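You operate a simulated robot arm through the tools that you are given. There is no shell and no other tool.

Carry out the task below with a simulated robot arm. There is one attempt and no reset: what you move stays moved.

Task
Set the handle tester's brake slider to the white card's mark and try the handle.
Fine: the card is on the black counter; star knob to LOOSE, slide, knob to TIGHT, then turn the white handle to OPEN and back to SHUT.

Only the result counts: the job must be done as asked and must still hold three seconds after the hand-in. Knocking over, shifting, dropping, spilling or breaking anything else fails it.

Robot
A 7-joint arm with a two-finger parallel gripper, fixed in place. Base frame: the origin is at the foot of the arm, x ahead of it, y to its left, z up. Lengths are in mm, angles in rad, forces in N, time in s.
Its first joint turns from -2.897 to 2.897 rad. Payload 4.4 kg.
The tool frame sits at the grasp point between the pads (the TCP): z along the fingers, y along the line on which they close. The tips reach 23 mm beyond it. The gripper opens to 94 mm. The fingers are 38 mm wide and 10 mm thick; the gripper's body (54 by 96 mm) begins 39 mm behind the TCP.
Orientation is that of the tool frame in the base frame, as a unit quaternion [x, y, z, w]. With the fingers straight down and closing along the base's y, the tool's x points along the base's -x, its y along +y and its z along -z.

Tools
- The arm moves only by the tool step_arm. Its arguments are lists of equal length, an entry for each row: "delta_pos": the shift along the tool's x, y, z in mm, a list of three; "turn": the turn, a rotation vector about the tool's x, y, z in rad, a list of three. In form: {"delta_pos": [[tx, ty, tz], ...], "turn": [[wx, wy, wz], ...]}. A call has 1 to 20 rows; each row shifts and turns the commanded pose from where the row before left it, along the tool's axes as they then stand. "gripper" is the gripper command, from -1 (shut) to 1 (fully open), values between in proportion, set as the call begins (left out, the last holds). Rows are played at 5 a second. More than 50 mm and 0.15 rad between two rows, or a gripper value outside its range, and nothing of the call is played. Where a pose cannot be reached the arm comes as near as it can. A force on the tool above 90 N (or 10 N above the force at the start of the call, whichever is more), or a blocked arm, ends the call early, and 0.2 s more pass. The fingers move at their own pace (about 72 mm/s each) and stop on an object; they squeeze with about 26 N. The grip force told is the motor's: it shows also when the fingers shut on nothing. Time passes only in rows, and 0.2 s behind the last, so rows that do not move let the fingers close. It gives the time, the measured TCP pose, the force on the tool (base axes), the opening and the grip force at its end, in the units of the frame above (readings bear some noise), with the torque about the TCP (base axes, N m) and any sound that the robot's microphone picked up, and new pictures: "pictures" is both (left out), scene, wrist or none.
- Cameras (640 x 400 px; columns grow to the right, rows downward): "scene" is fixed at [51.8, 648.6, 1569.8]; the picture's right is [-0.11, -0.99, 0.00], its down [-0.24, 0.03, -0.97] and it looks along [0.97, -0.11, -0.24] (base axes); focal length 266 px, centre (320, 200). "wrist" rides on the gripper at [86, 16, -75] in the tool frame; the picture's right is [-0.18, 0.98, 0.00], its down [-0.58, -0.11, -0.81] and it looks along [-0.79, -0.15, 0.59] (tool axes); focal length 243 px, centre (320, 200). There is no depth. A picture from a camera that has moved, and an enlarged one, comes with that camera's place and axes in the base frame and with its lens.
- close_up(camera, box): a new picture of the part [left, top, right, bottom] of that camera's present view, enlarged. The clock stands still meanwhile.
- sign_off(): hands the job in; it is judged then, once.

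Places have to be worked out from the pictures, the camera data and where the tool is seen. Open the gripper and draw the arm clear of the work before you hand the job in, unless the task says otherwise.

The tools are called after ">>>" as name(argument=value, ...) on one line, values as JSON. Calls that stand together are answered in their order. step_arm: Moves the arm, as the interface text tells. Its arguments: {"type":"object","properties":{"delta_pos":{"type":"array","items":{"type":"array","items":{"type":"number"}}},"turn":{"type":"array","items":{"type":"array","items":{"type":"number"}}},"gripper":{"type":"number"},"pictures":{"type":"string","enum":["both","scene","wrist","none"]}},"required":["delta_pos","turn"]} The other tools are called the same way: close_up (camera, box) takes an enlarged picture of a part of a camera's view; sign_off () hands the job in.

At the start:

```text
time: 0.0
eef_pos: [559.9, 535.1, 1535.8]
tcp_rot: [0.0, 1.0, 0.0, -0.001]
force: [-0.1, 0.1, -0.3]
moment: [0.0, 0.02, 0.01]
width: 93.8
grip_force: 0.1
```

scene: 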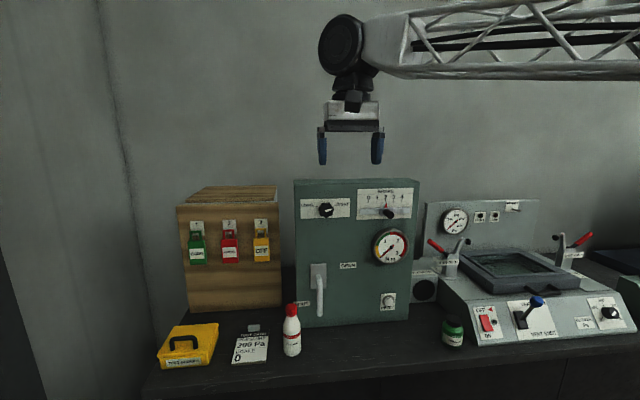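
wrist: 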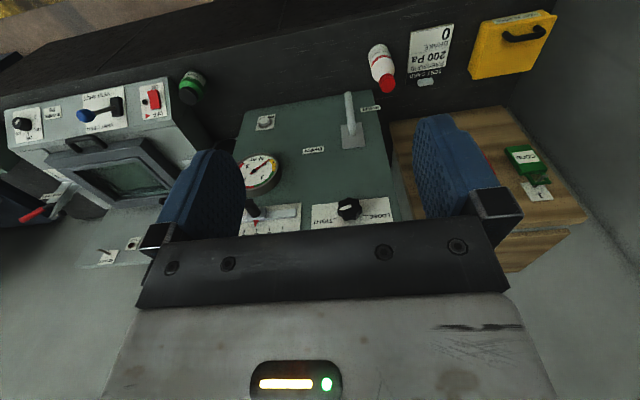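

I'll look at the card, the tester panel and the handle up close before moving anything.

>>> close_up(camera="scene", box=[220, 310, 300, 370])

>>> close_up(camera="scene", box=[290, 175, 425, 260])

>>> close_up(camera="scene", box=[290, 250, 420, 332])

>>> close_up(camera="wrist", box=[390, 10, 470, 90])

```text
6.67 times, centred on (260, 340) of scene
camera zoom: at [51.8, 648.6, 1569.8], right [-0.11, -0.99, 0.0], down [-0.24, 0.03, -0.97], along [0.97, -0.11, -0.24], focal length 1772 px, centre (720, -733)
```

zoom: 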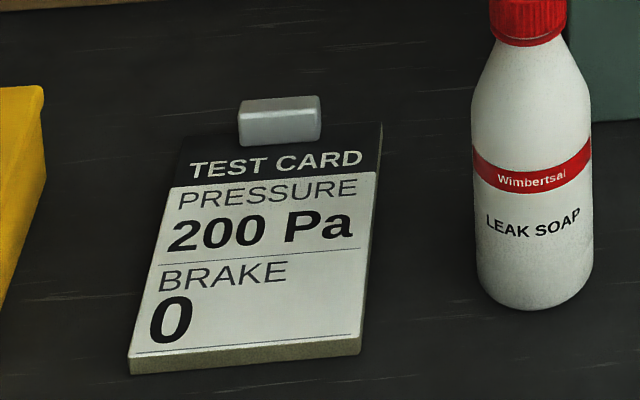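

```text
4.71 times, centred on (358, 218) of scene
camera zoom: at [51.8, 648.6, 1569.8], right [-0.11, -0.99, 0.0], down [-0.24, 0.03, -0.97], along [0.97, -0.11, -0.24], focal length 1251 px, centre (144, 118)
```

zoom: 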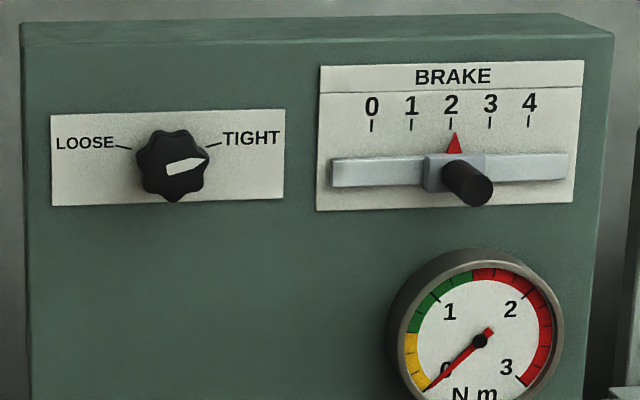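

```text
4.88 times, centred on (355, 291) of scene
camera zoom: at [51.8, 648.6, 1569.8], right [-0.11, -0.99, 0.0], down [-0.24, 0.03, -0.97], along [0.97, -0.11, -0.24], focal length 1297 px, centre (149, -244)
```

zoom: 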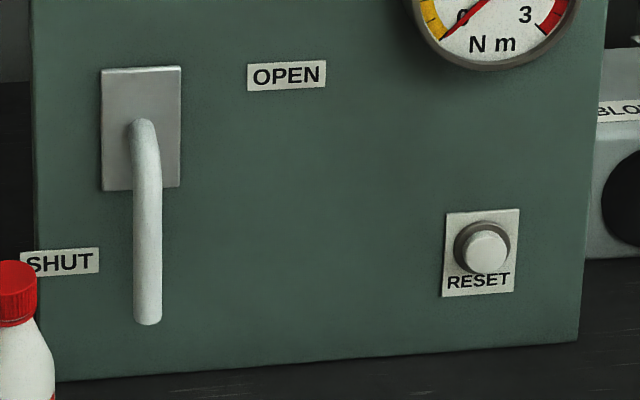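

```text
5.00 times, centred on (430, 50) of wrist
camera zoom: at [473.7, 552.3, 1609.8], right [0.18, 0.98, 0.0], down [0.58, -0.11, 0.81], along [0.79, -0.15, -0.59], focal length 1213 px, centre (-230, 950)
```

zoom: 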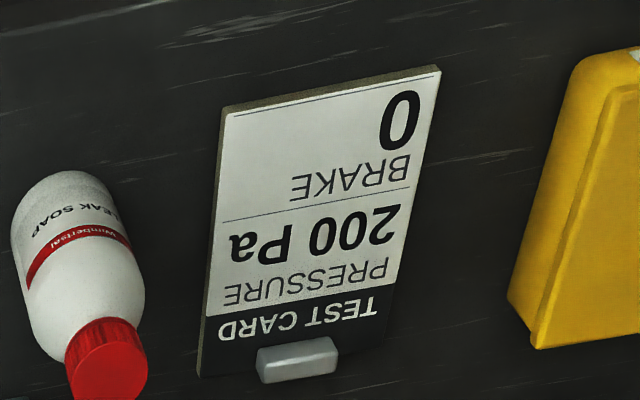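

The card asks for BRAKE 0; the slider is at 2 and the knob is at TIGHT. Triangulating puts the knob near (899, 533, 1324). I'll pitch the tool forward in place so it faces the panel.

>>> step_arm(delta_pos=[[0, 0, 0], [0, 0, 0], [0, 0, 0], [0, 0, 0], [0, 0, 0], [0, 0, 0], [0, 0, 0], [0, 0, 0], [0, 0, 0], [0, 0, 0], [0, 0, 0], [0, 0, 0]], turn=[[0, -0.1428, 0], [0, -0.1428, 0], [0, -0.1428, 0], [0, -0.1428, 0], [0, -0.1428, 0], [0, -0.1428, 0], [0, -0.1428, 0], [0, -0.1428, 0], [0, -0.1428, 0], [0, -0.1428, 0], [0, -0.1428, 0], [0, 0, 0]])

```text
time: 2.6
eef_pos: [560.9, 536.2, 1535.7]
tcp_rot: [0.001, 0.706, -0.001, 0.708]
force: [0.4, -0.4, 0.0]
moment: [0.03, -0.01, 0.01]
width: 94.0
grip_force: 0.1
camera wrist: at [485.6, 552.0, 1449.0], right [0.0, 0.98, 0.18], down [-0.81, -0.11, 0.58], along [0.59, -0.15, 0.79], focal length 243 px, centre (320, 200)
```

scene: 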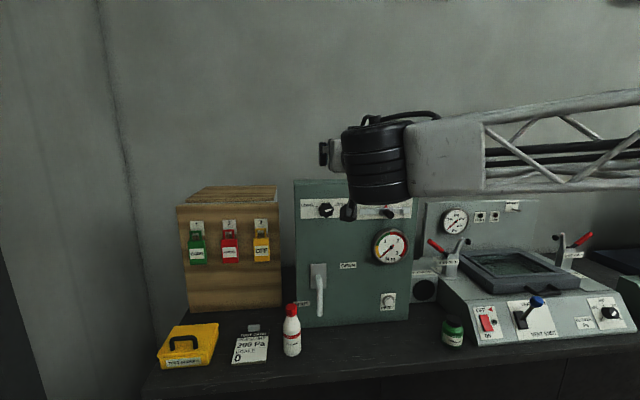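
wrist: 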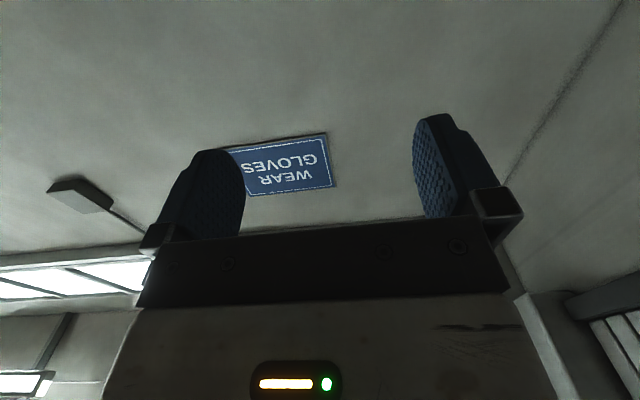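

The tool is horizontal now, but the wrist camera looks up at the wall. I'll roll about the tool axis to see how far the wrist turns and get a view of the panel.

>>> step_arm(delta_pos=[[0, 0, 0], [0, 0, 0], [0, 0, 0], [0, 0, 0], [0, 0, 0], [0, 0, 0], [0, 0, 0], [0, 0, 0], [0, 0, 0], [0, 0, 0], [0, 0, 0], [0, 0, 0]], turn=[[0, 0, 0.1428], [0, 0, 0.1428], [0, 0, 0.1428], [0, 0, 0.1428], [0, 0, 0.1428], [0, 0, 0.1428], [0, 0, 0.1428], [0, 0, 0.1428], [0, 0, 0.1428], [0, 0, 0.1428], [0, 0, 0.1428], [0, 0, 0]])

```text
time: 5.2
eef_pos: [560.7, 534.4, 1535.7]
tcp_rot: [0.5, 0.5, 0.5, 0.5]
force: [-0.3, -0.8, 0.7]
moment: [0.01, 0.05, -0.01]
width: 93.9
grip_force: 0.1
camera wrist: at [485.5, 621.9, 1551.3], right [0.0, -0.18, 0.98], down [-0.81, -0.58, -0.11], along [0.59, -0.79, -0.15], focal length 243 px, centre (320, 200)
```

scene: 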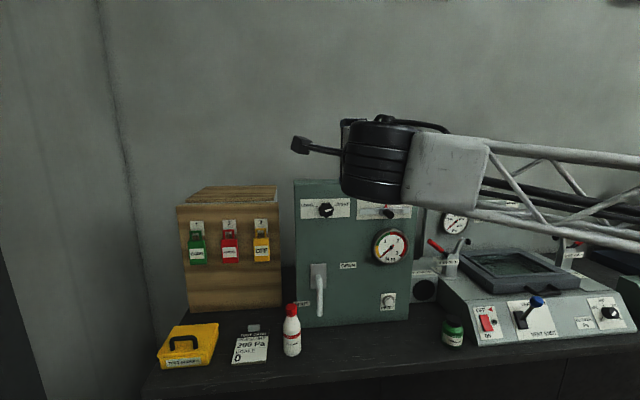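
wrist: 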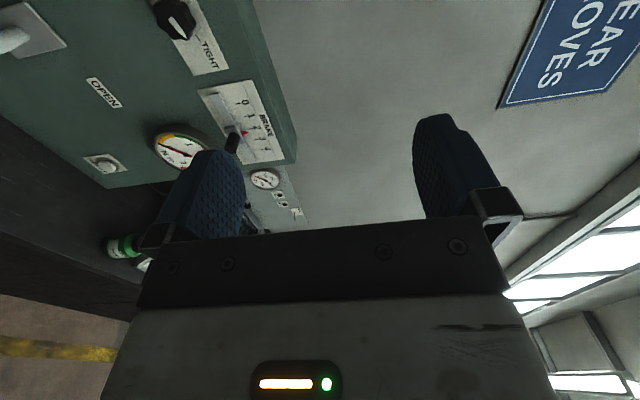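

That works; the camera is now on the left side. Another quarter turn should put the camera above, looking down at the panel.

>>> step_arm(delta_pos=[[0, 0, 0], [0, 0, 0], [0, 0, 0], [0, 0, 0], [0, 0, 0], [0, 0, 0], [0, 0, 0], [0, 0, 0], [0, 0, 0], [0, 0, 0], [0, 0, 0], [0, 0, 0]], turn=[[0, 0, 0.1428], [0, 0, 0.1428], [0, 0, 0.1428], [0, 0, 0.1428], [0, 0, 0.1428], [0, 0, 0.1428], [0, 0, 0.1428], [0, 0, 0.1428], [0, 0, 0.1428], [0, 0, 0.1428], [0, 0, 0.1428], [0, 0, 0]])

```text
time: 7.8
eef_pos: [593.4, 511.9, 1660.8]
tcp_rot: [0.616, 0.377, 0.603, 0.34]
force: [0.7, 0.1, -0.2]
moment: [0.01, -0.01, -0.01]
width: 93.9
grip_force: 0.0
out of reach, approached as far as the arm can: row 2, 3, 4, 5, 6, 7, 8, 9, 10, 11
camera wrist: at [518.2, 577.4, 1719.4], right [0.05, -0.64, 0.77], down [-0.8, -0.48, -0.34], along [0.59, -0.6, -0.54], focal length 243 px, centre (320, 200)
```

scene: 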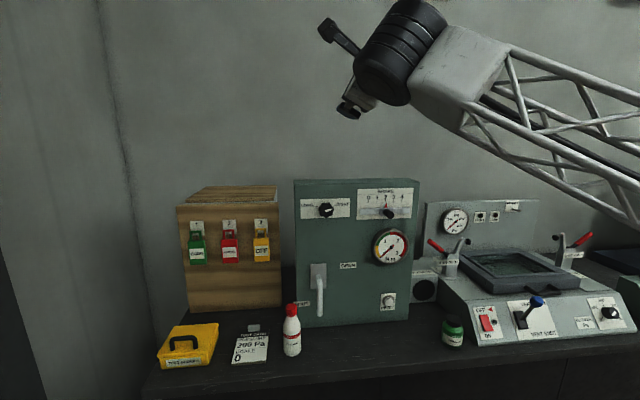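
wrist: 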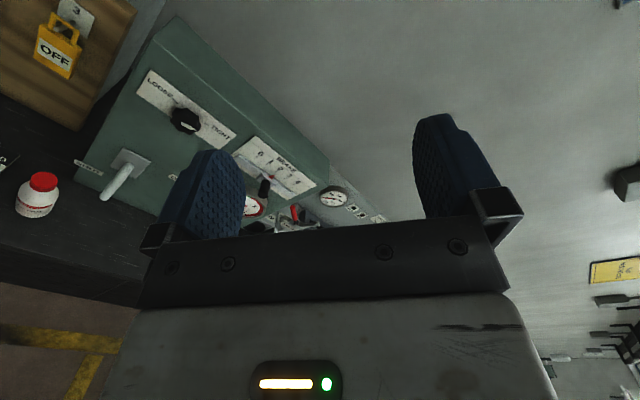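

The wrist hit its roll limit just past +90°, so I'll go back the other way by the same amount and check the pose.

>>> step_arm(delta_pos=[[0, 0, 0], [0, 0, 0], [0, 0, 0], [0, 0, 0], [0, 0, 0], [0, 0, 0], [0, 0, 0], [0, 0, 0], [0, 0, 0], [0, 0, 0], [0, 0, 0], [0, 0, 0]], turn=[[0, 0, -0.1428], [0, 0, -0.1428], [0, 0, -0.1428], [0, 0, -0.1428], [0, 0, -0.1428], [0, 0, -0.1428], [0, 0, -0.1428], [0, 0, -0.1428], [0, 0, -0.1428], [0, 0, -0.1428], [0, 0, -0.1428], [0, 0, 0]])

```text
time: 10.4
eef_pos: [593.6, 512.3, 1660.9]
tcp_rot: [0.169, 0.702, 0.185, 0.667]
force: [0.1, -0.9, -0.1]
moment: [0.01, 0.02, 0.05]
width: 94.1
grip_force: 0.0
camera wrist: at [514.3, 566.1, 1595.7], right [0.0, 0.77, 0.64], down [-0.77, -0.41, 0.49], along [0.63, -0.49, 0.6], focal length 243 px, centre (320, 200)
```

scene: 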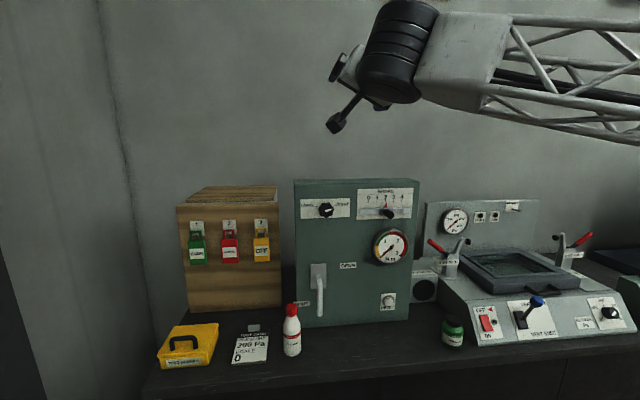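
wrist: 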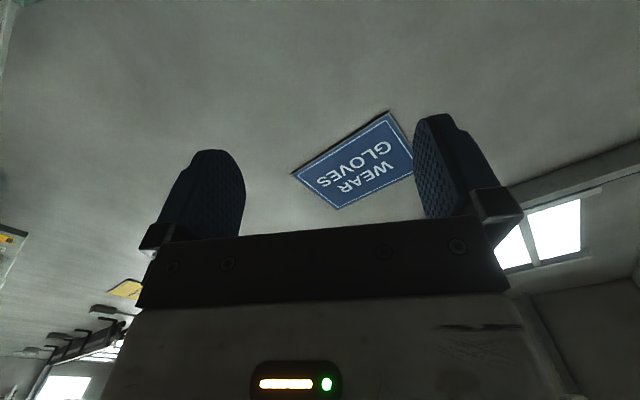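

Commanded pose restarts from where the arm stopped, leaving a small tilt. The other roll direction has plenty of range, so I'll rotate about −z by the exact amount that puts the camera on top.

>>> step_arm(delta_pos=[[0, 0, 0], [0, 0, 0], [0, 0, 0], [0, 0, 0], [0, 0, 0], [0, 0, 0], [0, 0, 0], [0, 0, 0], [0, 0, 0], [0, 0, 0], [0, 0, 0], [0, 0, 0], [0, 0, 0], [0, 0, 0], [0, 0, 0], [0, 0, 0], [0, 0, 0], [0, 0, 0], [0, 0, 0], [0, 0, 0]], turn=[[0.00373, 0.0017, -0.1459], [0.00373, 0.0017, -0.1459], [0.00373, 0.0017, -0.1459], [0.00373, 0.0017, -0.1459], [0.00373, 0.0017, -0.1459], [0.00373, 0.0017, -0.1459], [0.00373, 0.0017, -0.1459], [0.00373, 0.0017, -0.1459], [0.00373, 0.0017, -0.1459], [0.00373, 0.0017, -0.1459], [0.00373, 0.0017, -0.1459], [0.00373, 0.0017, -0.1459], [0.00373, 0.0017, -0.1459], [0.00373, 0.0017, -0.1459], [0.00373, 0.0017, -0.1459], [0.00373, 0.0017, -0.1459], [0.00373, 0.0017, -0.1459], [0.00373, 0.0017, -0.1459], [0.00373, 0.0017, -0.1459], [0.00373, 0.0017, -0.1459]], pictures="scene")

>>> step_arm(delta_pos=[[0, 0, 0], [0, 0, 0], [0, 0, 0], [0, 0, 0], [0, 0, 0], [0, 0, 0]], turn=[[0.00373, 0.0017, -0.1459], [0.00373, 0.0017, -0.1459], [0.00373, 0.0017, -0.1459], [0.00373, 0.0017, -0.1459], [0.00373, 0.0017, -0.1459], [0, 0, 0]])

```text
time: 14.6
eef_pos: [593.9, 512.4, 1660.7]
tcp_rot: [0.664, -0.258, 0.658, -0.246]
force: [-0.2, 1.0, 1.4]
moment: [0.0, 0.03, -0.03]
width: 93.9
grip_force: 0.0
```

scene: 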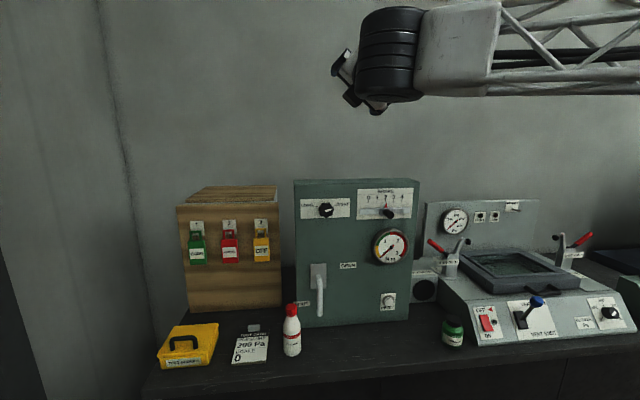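

```text
time: 16.0
eef_pos: [593.5, 512.1, 1660.1]
tcp_rot: [0.707, 0.002, 0.707, -0.001]
force: [0.0, 0.5, -0.9]
moment: [0.0, 0.0, 0.03]
width: 94.3
grip_force: 0.0
camera wrist: at [518.3, 496.8, 1745.9], right [0.0, -0.98, -0.18], down [-0.81, 0.11, -0.58], along [0.59, 0.15, -0.79], focal length 243 px, centre (320, 200)
```

scene: 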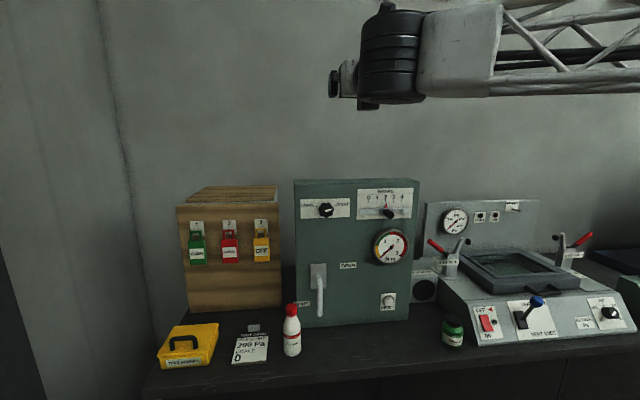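
wrist: 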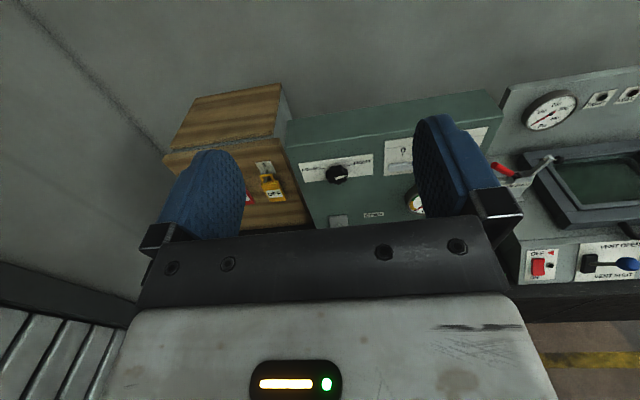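

Orientation is exact now, with the camera on top. I'll zoom in to measure the panel's yaw and the knob and slider positions.

>>> close_up(camera="wrist", box=[280, 85, 510, 229])

>>> close_up(camera="scene", box=[290, 170, 430, 257])

```text
2.78 times, centred on (395, 157) of wrist
camera zoom: at [518.3, 496.8, 1745.9], right [0.0, -0.98, -0.18], down [-0.81, 0.11, -0.58], along [0.59, 0.15, -0.79], focal length 674 px, centre (112, 319)
```

zoom: 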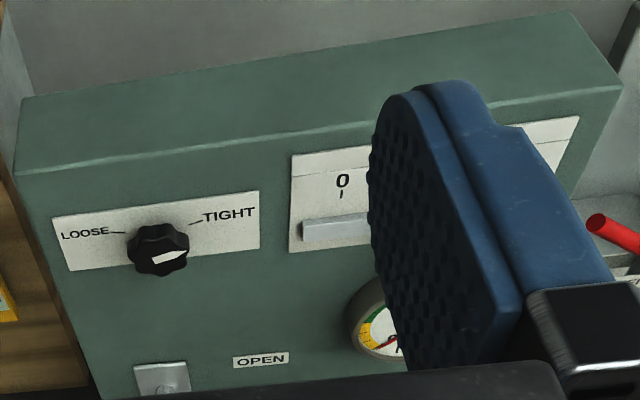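

```text
4.57 times, centred on (360, 214) of scene
camera zoom: at [51.8, 648.6, 1569.8], right [-0.11, -0.99, 0.0], down [-0.24, 0.03, -0.97], along [0.97, -0.11, -0.24], focal length 1215 px, centre (137, 138)
```

zoom: 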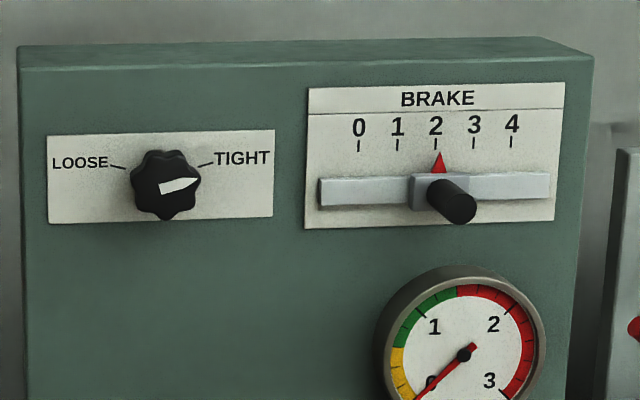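

Both views agree: the tester's front is a plane at x≈920 with no yaw. The knob is at about (895, 534, 1322), Ø≈50. The slider grip is at y≈322, z≈1312, and mark 0 is about 60 mm to its left. I'll move to a standoff in front of the knob.

>>> step_arm(delta_pos=[[-42.25, -2.75, 20], [-42.25, -2.75, 20], [-42.25, -2.75, 20], [-42.25, -2.75, 20], [-42.25, -2.75, 20], [-42.25, -2.75, 20], [-42.25, -2.75, 20], [-42.25, -2.75, 20], [0, 0, 0]], turn=[[0, 0, 0], [0, 0, 0], [0, 0, 0], [0, 0, 0], [0, 0, 0], [0, 0, 0], [0, 0, 0], [0, 0, 0], [0, 0, 0]])

```text
time: 18.0
eef_pos: [753.5, 534.9, 1322.1]
tcp_rot: [0.707, 0.001, 0.707, -0.001]
force: [-0.8, -0.7, 0.5]
moment: [-0.01, -0.02, 0.03]
width: 93.8
grip_force: 0.0
camera wrist: at [679.1, 518.9, 1408.9], right [0.0, -0.98, -0.18], down [-0.81, 0.11, -0.58], along [0.59, 0.15, -0.79], focal length 243 px, centre (320, 200)
```

scene: 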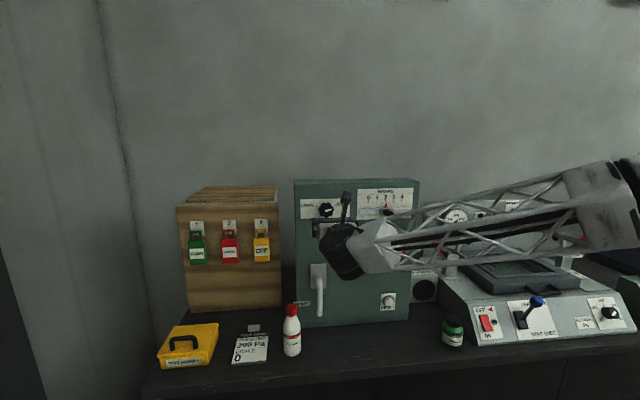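
wrist: 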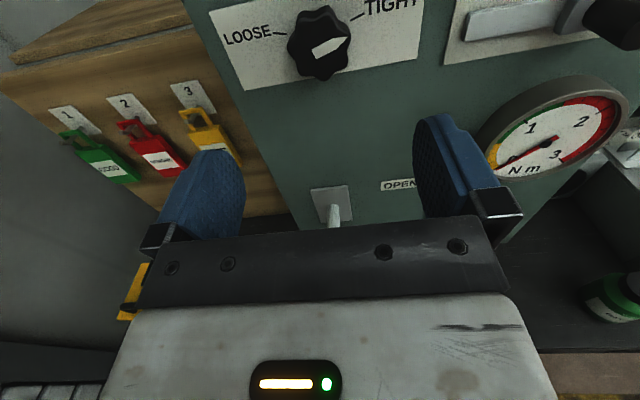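

The knob is clearly visible from above. I'll zoom in to gauge how far it protrudes and its exact centre.

>>> close_up(camera="wrist", box=[200, 0, 440, 150])

>>> close_up(camera="wrist", box=[440, 0, 640, 125])

>>> close_up(camera="scene", box=[295, 180, 375, 230])

```text
2.67 times, centred on (320, 75) of wrist
camera zoom: at [679.1, 518.9, 1408.9], right [0.0, -0.98, -0.18], down [-0.81, 0.11, -0.58], along [0.59, 0.15, -0.79], focal length 647 px, centre (320, 533)
```

zoom: 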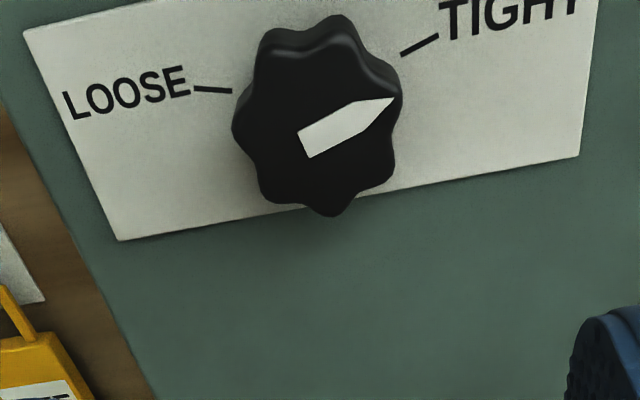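

```text
3.20 times, centred on (540, 62) of wrist
camera zoom: at [679.1, 518.9, 1408.9], right [0.0, -0.98, -0.18], down [-0.81, 0.11, -0.58], along [0.59, 0.15, -0.79], focal length 776 px, centre (-384, 640)
```

zoom: 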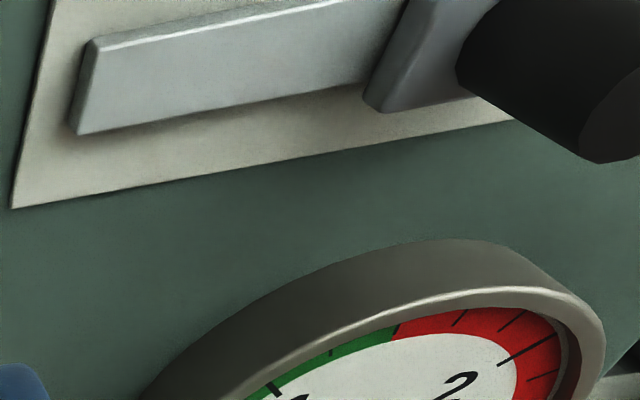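

```text
8.00 times, centred on (335, 205) of scene
camera zoom: at [51.8, 648.6, 1569.8], right [-0.11, -0.99, 0.0], down [-0.24, 0.03, -0.97], along [0.97, -0.11, -0.24], focal length 2127 px, centre (200, 160)
```

zoom: 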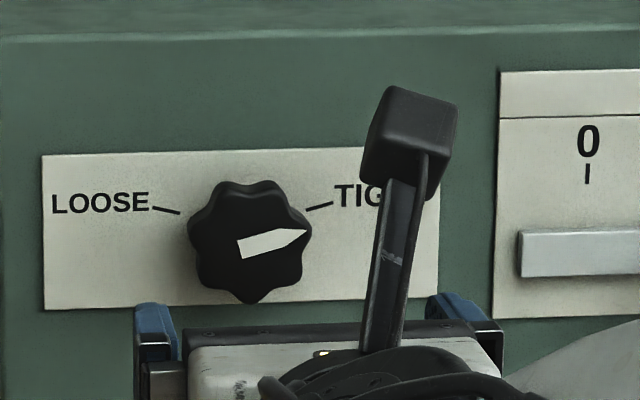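

The knob axis is at about y=533, z=1324, with its front face at x≈890. LOOSE needs about 150° counter-clockwise (negative tool z). I'll nudge onto the axis, pre-roll +150° here in free space, and then advance.

>>> step_arm(delta_pos=[[2, 2, 0], [0, 0, 0], [0, 0, 0], [0, 0, 0], [0, 0, 0], [0, 0, 0], [0, 0, 0], [0, 0, 0], [0, 0, 0], [0, 0, 0], [0, 0, 0], [0, 0, 0], [0, 0, 0], [0, 0, 0], [0, 0, 0], [0, 0, 0], [0, 0, 0], [0, 0, 0], [0, 0, 0], [0, 0, 0]], turn=[[0, 0, 0], [0, 0, 0.14544], [0, 0, 0.14544], [0, 0, 0.14544], [0, 0, 0.14544], [0, 0, 0.14544], [0, 0, 0.14544], [0, 0, 0.14544], [0, 0, 0.14544], [0, 0, 0.14544], [0, 0, 0.14544], [0, 0, 0.14544], [0, 0, 0.14544], [0, 0, 0.14544], [0, 0, 0.14544], [0, 0, 0.14544], [0, 0, 0.14544], [0, 0, 0.14544], [0, 0, 0.14544], [0, 0, 0]])

```text
time: 22.2
eef_pos: [752.4, 534.0, 1325.7]
tcp_rot: [-0.183, 0.683, -0.183, 0.683]
force: [0.0, -0.5, 0.4]
moment: [0.04, 0.0, 0.03]
width: 94.1
grip_force: 0.1
camera wrist: at [678.4, 504.8, 1241.5], right [0.0, 0.94, -0.33], down [-0.81, 0.2, 0.56], along [0.59, 0.27, 0.76], focal length 243 px, centre (320, 200)
```

scene: 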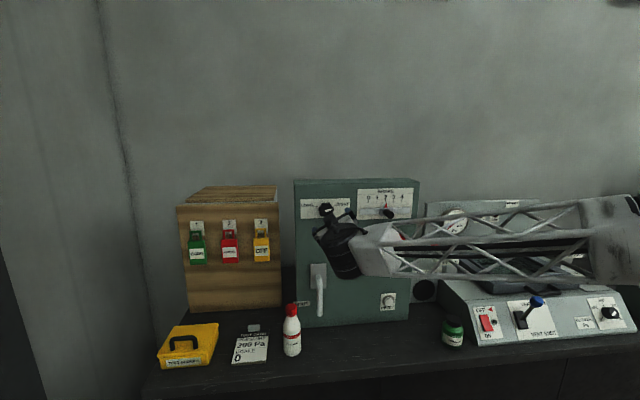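
wrist: 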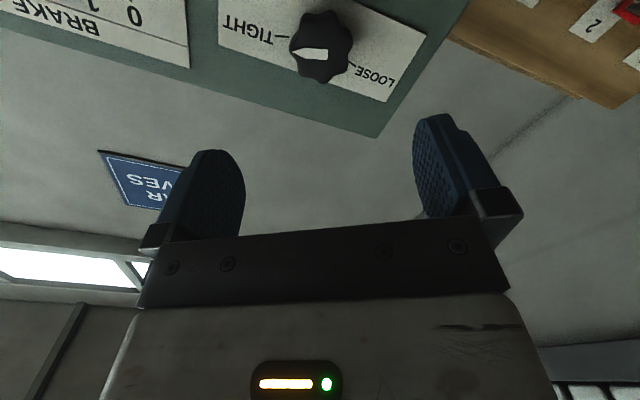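

The knob sits on the tool axis in both rolled views. I'll advance with the gripper open until the fingers straddle the knob.

>>> step_arm(delta_pos=[[0, 0, 25], [0, 0, 25], [0, 0, 25], [0, 0, 20], [0, 0, 15], [0, 0, 14], [0, 0, 9], [0, 0, 0]], turn=[[0, 0, 0], [0, 0, 0], [0, 0, 0], [0, 0, 0], [0, 0, 0], [0, 0, 0], [0, 0, 0], [0, 0, 0]])

```text
time: 24.0
eef_pos: [885.6, 533.3, 1324.4]
tcp_rot: [-0.183, 0.683, -0.183, 0.683]
force: [-0.5, -1.3, -0.4]
moment: [-0.03, 0.05, -0.02]
width: 94.3
grip_force: 0.1
camera wrist: at [811.9, 504.2, 1241.4], right [0.0, 0.94, -0.33], down [-0.81, 0.2, 0.56], along [0.59, 0.27, 0.76], focal length 243 px, centre (320, 200)
```

scene: 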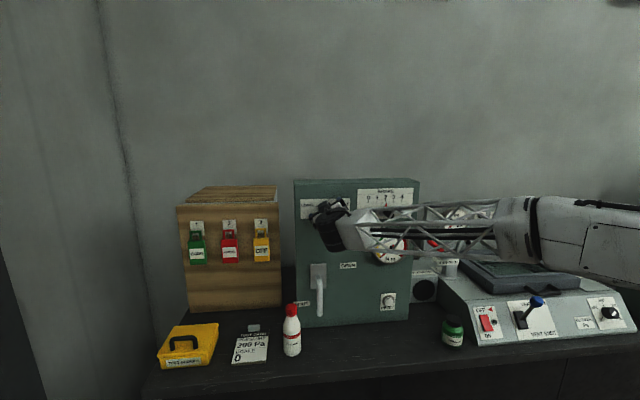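
wrist: 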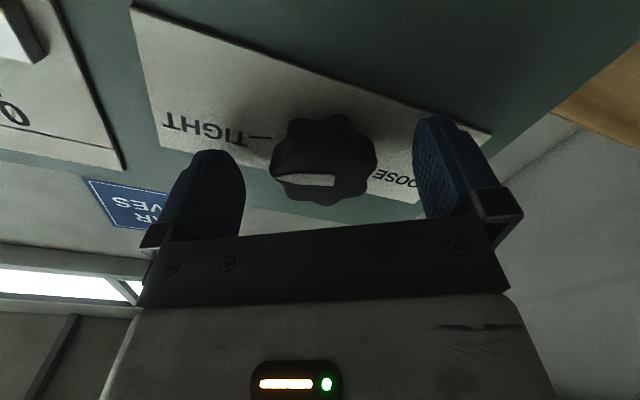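

The knob is centred between the pads with about 10 mm to the plate. Closing now.

>>> step_arm(delta_pos=[[0, 0, 0], [0, 0, 0], [0, 0, 0], [0, 0, 0], [0, 0, 0]], turn=[[0, 0, 0], [0, 0, 0], [0, 0, 0], [0, 0, 0], [0, 0, 0]], gripper=-1)

```text
time: 25.2
eef_pos: [885.8, 534.1, 1324.3]
tcp_rot: [-0.184, 0.683, -0.183, 0.683]
force: [4.9, 24.5, -6.3]
moment: [-0.04, 0.16, 0.7]
width: 51.3
grip_force: 44.8
camera wrist: at [811.5, 505.1, 1240.5], right [0.0, 0.94, -0.33], down [-0.81, 0.2, 0.56], along [0.59, 0.27, 0.76], focal length 243 px, centre (320, 200)
```

scene: 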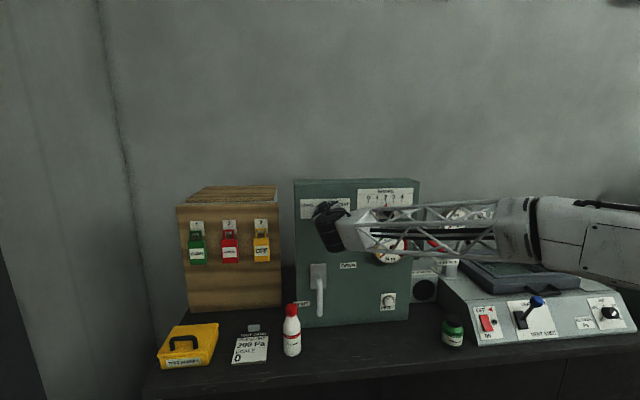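
wrist: 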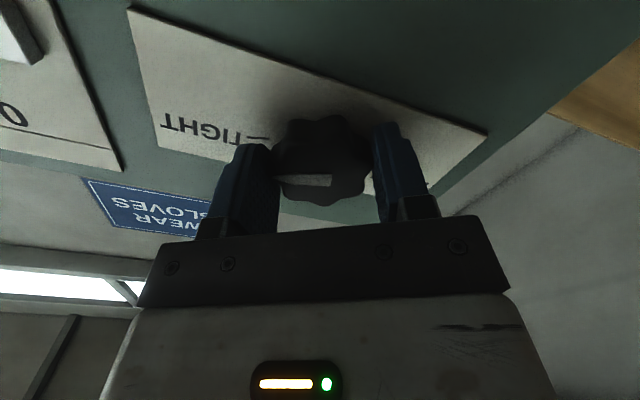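

Gripped at 51 mm, with a 25 N side load along +tool-y, so I'm slightly off-centre. I'll shift 2 mm that way to relieve it.

>>> step_arm(delta_pos=[[0, 1, 0], [0, 1, 0], [0, 0, 0]], turn=[[0, 0, 0], [0, 0, 0], [0, 0, 0]], pictures="none")

```text
time: 26.0
eef_pos: [886.1, 534.4, 1324.3]
tcp_rot: [-0.183, 0.683, -0.182, 0.683]
force: [-26.1, -6.0, -12.5]
moment: [0.0, 0.14, -0.39]
width: 51.3
grip_force: 44.8
```

The side load is mostly gone. I'll turn the first bit counter-clockwise and watch torque and sound.

>>> step_arm(delta_pos=[[0, 0, 0], [0, 0, 0], [0, 0, 0], [0, 0, 0], [0, 0, 0]], turn=[[0, 0, -0.08], [0, 0, -0.08], [0, 0, -0.1], [0, 0, -0.1], [0, 0, 0]])

```text
time: 27.2
eef_pos: [886.2, 534.4, 1324.9]
tcp_rot: [-0.302, 0.639, -0.303, 0.639]
force: [-4.7, -24.5, -9.0]
moment: [0.01, 0.3, -0.83]
width: 51.5
grip_force: 45.2
camera wrist: at [811.5, 477.7, 1256.3], right [0.0, 0.77, -0.64], down [-0.81, 0.38, 0.45], along [0.59, 0.52, 0.62], focal length 243 px, centre (320, 200)
```

scene: 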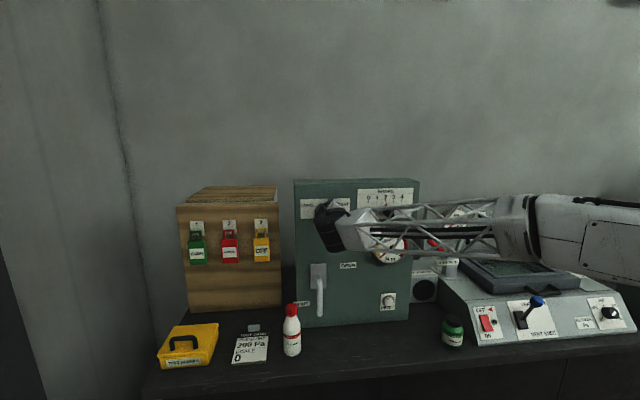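
wrist: 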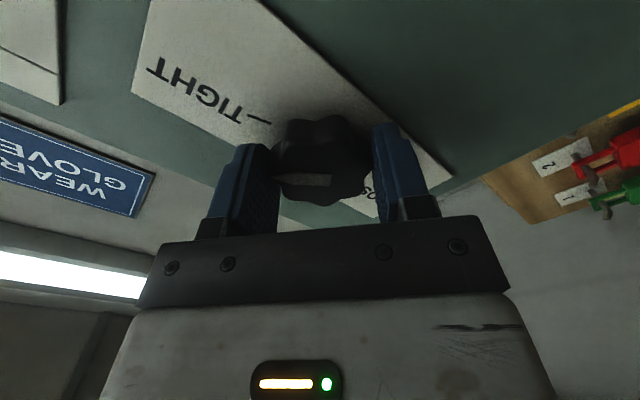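

The knob turns with the gripper. I'll trim 1 mm toward −y to cut the side load and continue turning.

>>> step_arm(delta_pos=[[0.77, -0.63, 0], [0, 0, 0], [0, 0, 0], [0, 0, 0], [0, 0, 0], [0, 0, 0], [0, 0, 0], [0, 0, 0], [0, 0, 0]], turn=[[0, 0, 0], [0, 0, -0.14], [0, 0, -0.14], [0, 0, -0.14], [0, 0, -0.14], [0, 0, -0.14], [0, 0, -0.14], [0, 0, -0.14], [0, 0, 0]])

```text
time: 29.2
eef_pos: [886.3, 535.1, 1325.1]
tcp_rot: [0.567, -0.421, 0.568, -0.422]
force: [36.7, -1.1, 24.5]
moment: [0.03, -0.35, 0.06]
width: 51.2
grip_force: 44.8
camera wrist: at [811.2, 446.6, 1334.2], right [0.0, -0.11, -0.99], down [-0.81, 0.59, -0.07], along [0.59, 0.8, -0.09], focal length 243 px, centre (320, 200)
```

scene: 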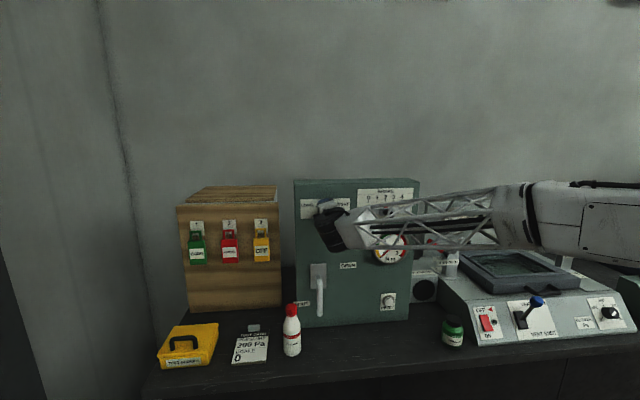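
wrist: 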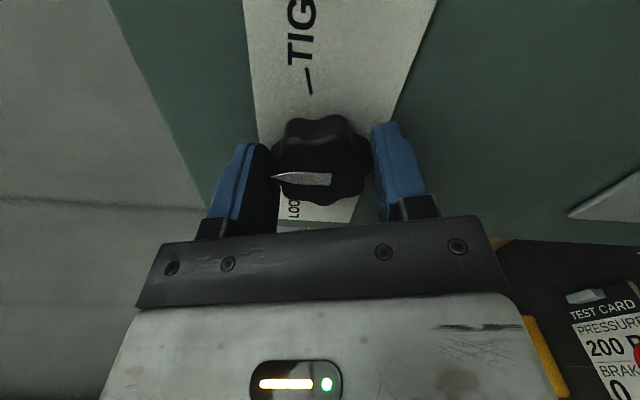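

The pointer is now straight up and the turn is tracking well. I'll do the remaining ~73° toward LOOSE.

>>> step_arm(delta_pos=[[0, 0, 0], [0, 0, 0], [0, 0, 0], [0, 0, 0], [0, 0, 0], [0, 0, 0], [0, 0, 0], [0, 0, 0], [0, 0, 0], [0, 0, 0]], turn=[[0, 0, -0.142], [0, 0, -0.142], [0, 0, -0.142], [0, 0, -0.142], [0, 0, -0.142], [0, 0, -0.142], [0, 0, -0.142], [0, 0, -0.142], [0, 0, -0.142], [0, 0, 0]])

```text
time: 31.4
eef_pos: [884.7, 534.9, 1322.5]
tcp_rot: [0.708, 0.002, 0.706, 0.002]
force: [-26.1, 10.6, 17.1]
moment: [0.41, -0.4, 0.12]
width: 51.7
grip_force: 44.8
camera wrist: at [810.4, 519.3, 1408.4], right [0.0, -0.98, -0.18], down [-0.81, 0.1, -0.58], along [0.59, 0.15, -0.79], focal length 243 px, centre (320, 200)
```

scene: 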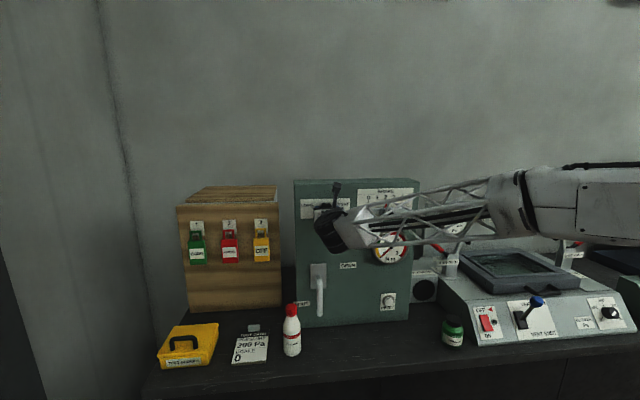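
wrist: 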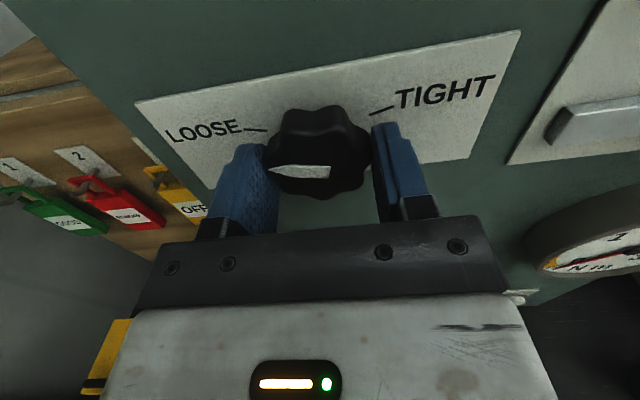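

The pointer now points to LOOSE, and a 0.4 N·m reaction suggests the stop has been reached. I'll release, retreat and check.

>>> step_arm(delta_pos=[[0, 0, 0], [0, 0, 0], [0, 0, 0], [0, 0, 0]], turn=[[0, 0, 0], [0, 0, 0], [0, 0, 0], [0, 0, 0]], gripper=1, pictures="none")

>>> step_arm(delta_pos=[[0, 0, -25], [0, 0, -35], [0, 0, -35], [0, 0, -35], [0, 0, 0]], turn=[[0, 0, 0], [0, 0, 0], [0, 0, 0], [0, 0, 0], [0, 0, 0]])

>>> close_up(camera="scene", box=[295, 180, 415, 255])

>>> close_up(camera="wrist", box=[200, 0, 440, 150])

```text
time: 32.4
eef_pos: [886.1, 535.0, 1324.0]
tcp_rot: [0.707, 0.001, 0.707, 0.001]
force: [0.1, -0.3, -0.1]
moment: [-0.01, 0.01, -0.01]
width: 93.9
grip_force: 0.1
```

```text
time: 33.6
eef_pos: [755.5, 534.9, 1323.3]
tcp_rot: [0.707, 0.002, 0.707, -0.001]
force: [-0.7, 0.5, 0.7]
moment: [0.0, 0.01, 0.01]
width: 94.0
grip_force: 0.0
camera wrist: at [681.6, 517.6, 1410.4], right [0.0, -0.98, -0.18], down [-0.81, 0.11, -0.58], along [0.59, 0.15, -0.79], focal length 243 px, centre (320, 200)
```

scene: 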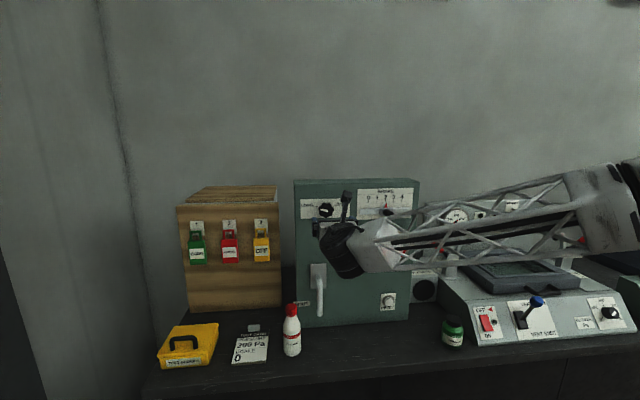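
wrist: 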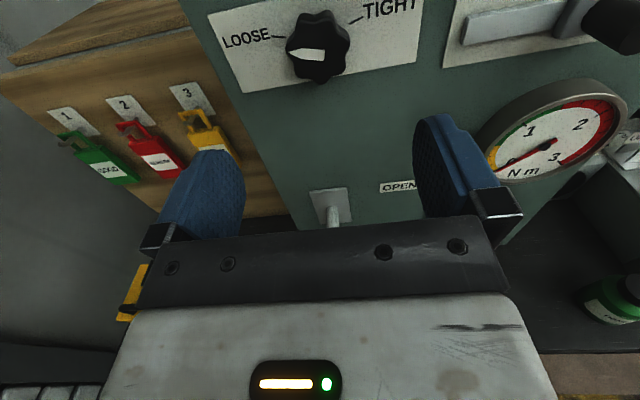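

```text
5.33 times, centred on (355, 218) of scene
camera zoom: at [51.8, 648.6, 1569.8], right [-0.11, -0.99, 0.0], down [-0.24, 0.03, -0.97], along [0.97, -0.11, -0.24], focal length 1418 px, centre (133, 107)
```

zoom: 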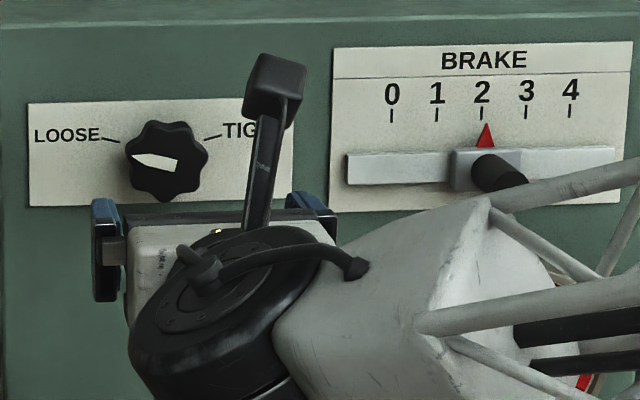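

```text
2.67 times, centred on (320, 75) of wrist
camera zoom: at [681.6, 517.6, 1410.4], right [0.0, -0.98, -0.18], down [-0.81, 0.11, -0.58], along [0.59, 0.15, -0.79], focal length 647 px, centre (320, 533)
```

zoom: 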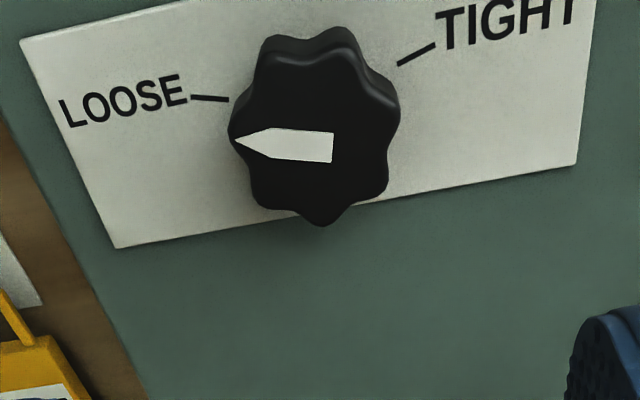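

The pointer lines up with the LOOSE mark. Next I'll move sideways to a standoff in front of the slider's grip.

>>> step_arm(delta_pos=[[-2, 42.6, -3], [-2, 42.6, -3], [-2, 42.6, -3], [-2, 42.6, -3], [-2, 42.6, -3], [0, 0, 0]], turn=[[0, 0, 0], [0, 0, 0], [0, 0, 0], [0, 0, 0], [0, 0, 0], [0, 0, 0]])

>>> close_up(camera="wrist", box=[200, 0, 440, 150])

>>> close_up(camera="scene", box=[340, 180, 420, 230])

```text
time: 35.0
eef_pos: [742.8, 321.0, 1312.0]
tcp_rot: [0.707, 0.001, 0.707, -0.001]
force: [-0.4, 0.6, -0.1]
moment: [0.0, -0.02, 0.01]
width: 94.0
grip_force: 0.0
camera wrist: at [668.6, 305.2, 1399.0], right [0.0, -0.98, -0.18], down [-0.81, 0.11, -0.58], along [0.59, 0.15, -0.79], focal length 243 px, centre (320, 200)
```

scene: 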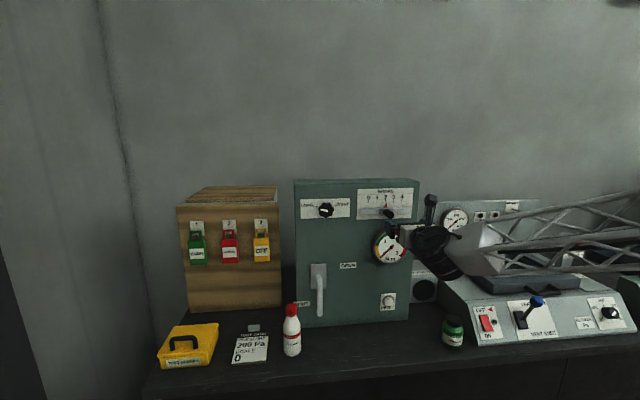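
wrist: 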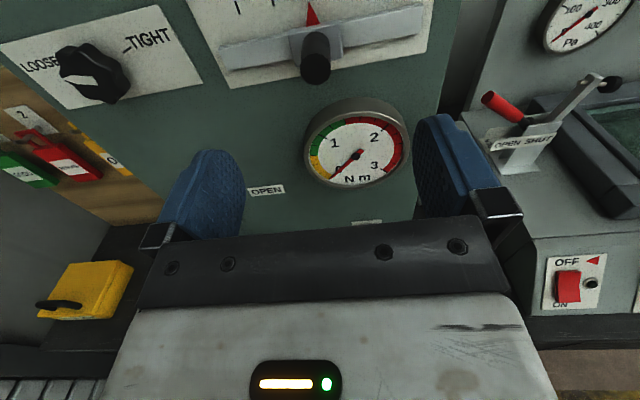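

```text
2.67 times, centred on (320, 75) of wrist
camera zoom: at [668.6, 305.2, 1399.0], right [0.0, -0.98, -0.18], down [-0.81, 0.11, -0.58], along [0.59, 0.15, -0.79], focal length 647 px, centre (320, 533)
```

zoom: 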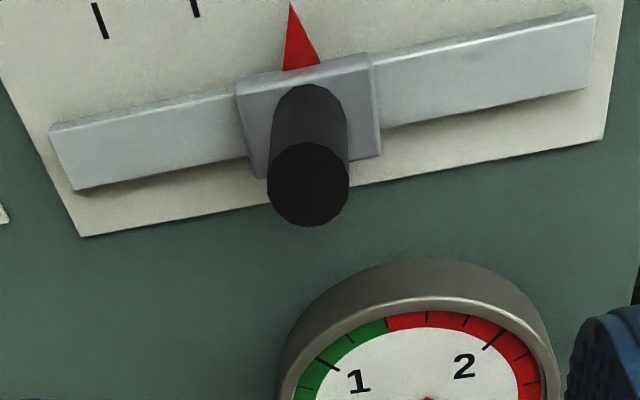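

```text
8.00 times, centred on (380, 205) of scene
camera zoom: at [51.8, 648.6, 1569.8], right [-0.11, -0.99, 0.0], down [-0.24, 0.03, -0.97], along [0.97, -0.11, -0.24], focal length 2127 px, centre (-160, 160)
```

zoom: 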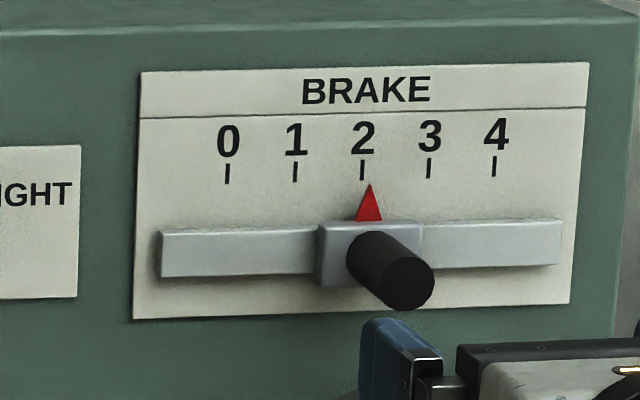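

The slider grip's end is at (859, 325, 1311), Ø≈24 mm, and its root is at x≈905. I'll align and advance to TCP x≈872.

>>> step_arm(delta_pos=[[-1, -4, 20], [0, 0, 30], [0, 0, 30], [0, 0, 25], [0, 0, 15], [0, 0, 9], [0, 0, 0]], turn=[[0, 0, 0], [0, 0, 0], [0, 0, 0], [0, 0, 0], [0, 0, 0], [0, 0, 0], [0, 0, 0]])

```text
time: 36.6
eef_pos: [872.0, 325.4, 1312.2]
tcp_rot: [0.707, 0.002, 0.707, 0.0]
force: [-0.4, 0.5, 0.1]
moment: [-0.02, 0.0, 0.01]
width: 94.0
grip_force: 0.1
camera wrist: at [796.6, 309.4, 1398.3], right [0.0, -0.98, -0.18], down [-0.81, 0.11, -0.58], along [0.59, 0.15, -0.79], focal length 243 px, centre (320, 200)
```

scene: 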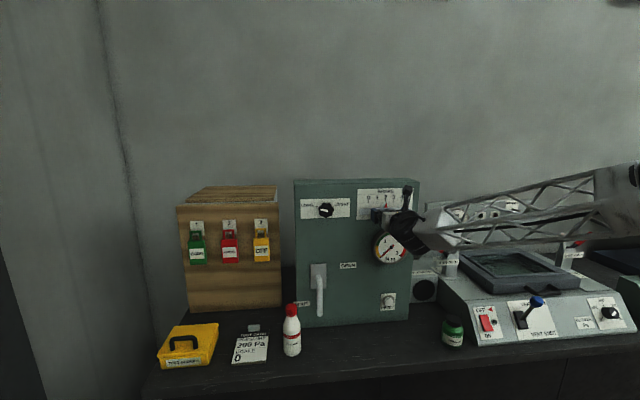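
wrist: 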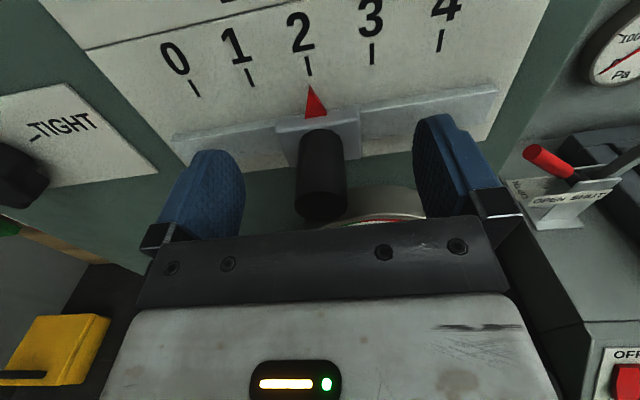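

The grip is between the fingers and the red pointer is at 2. Closing on it.

>>> step_arm(delta_pos=[[0, 0, 0], [0, 0, 0], [0, 0, 0], [0, 0, 0], [0, 0, 0], [0, 0, 0]], turn=[[0, 0, 0], [0, 0, 0], [0, 0, 0], [0, 0, 0], [0, 0, 0], [0, 0, 0]], gripper=-1)

>>> close_up(camera="wrist", box=[140, 0, 480, 212])

```text
time: 38.0
eef_pos: [870.6, 325.8, 1311.2]
tcp_rot: [0.707, 0.001, 0.707, 0.001]
force: [0.9, 0.6, -0.6]
moment: [0.05, -0.1, -0.45]
width: 24.0
grip_force: 44.7
camera wrist: at [796.4, 309.4, 1398.3], right [0.0, -0.98, -0.18], down [-0.81, 0.11, -0.58], along [0.59, 0.15, -0.79], focal length 243 px, centre (320, 200)
```

scene: 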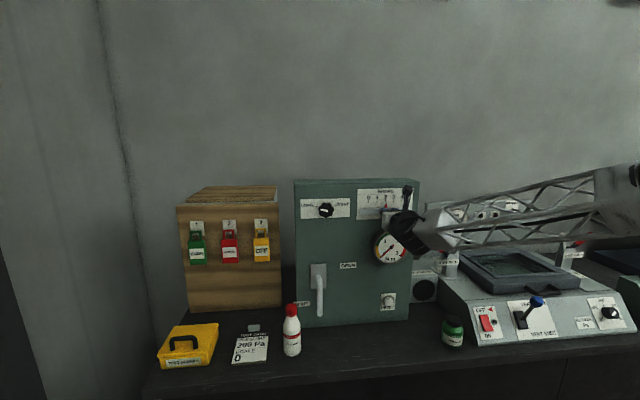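
wrist: 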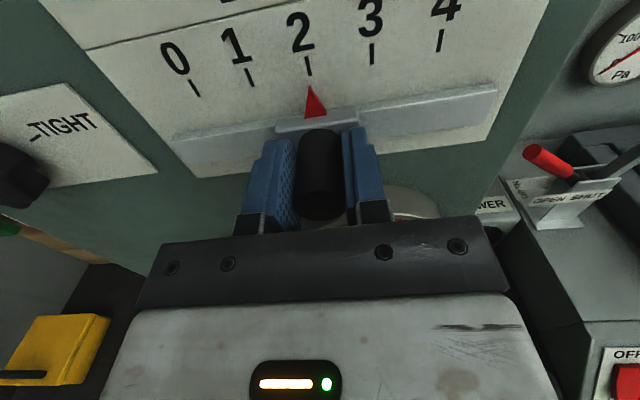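

```text
1.88 times, centred on (310, 106) of wrist
camera zoom: at [796.4, 309.4, 1398.3], right [0.0, -0.98, -0.18], down [-0.81, 0.11, -0.58], along [0.59, 0.15, -0.79], focal length 457 px, centre (339, 377)
```

zoom: 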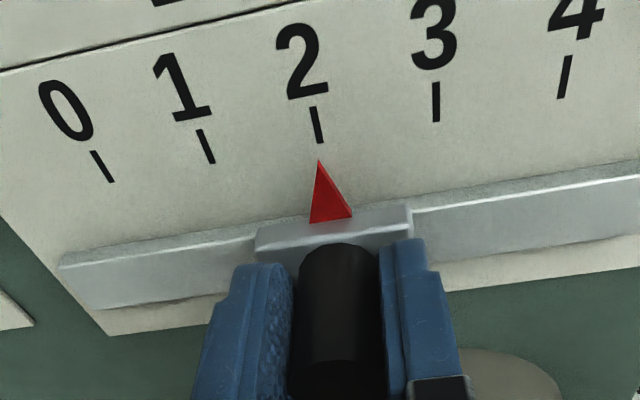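

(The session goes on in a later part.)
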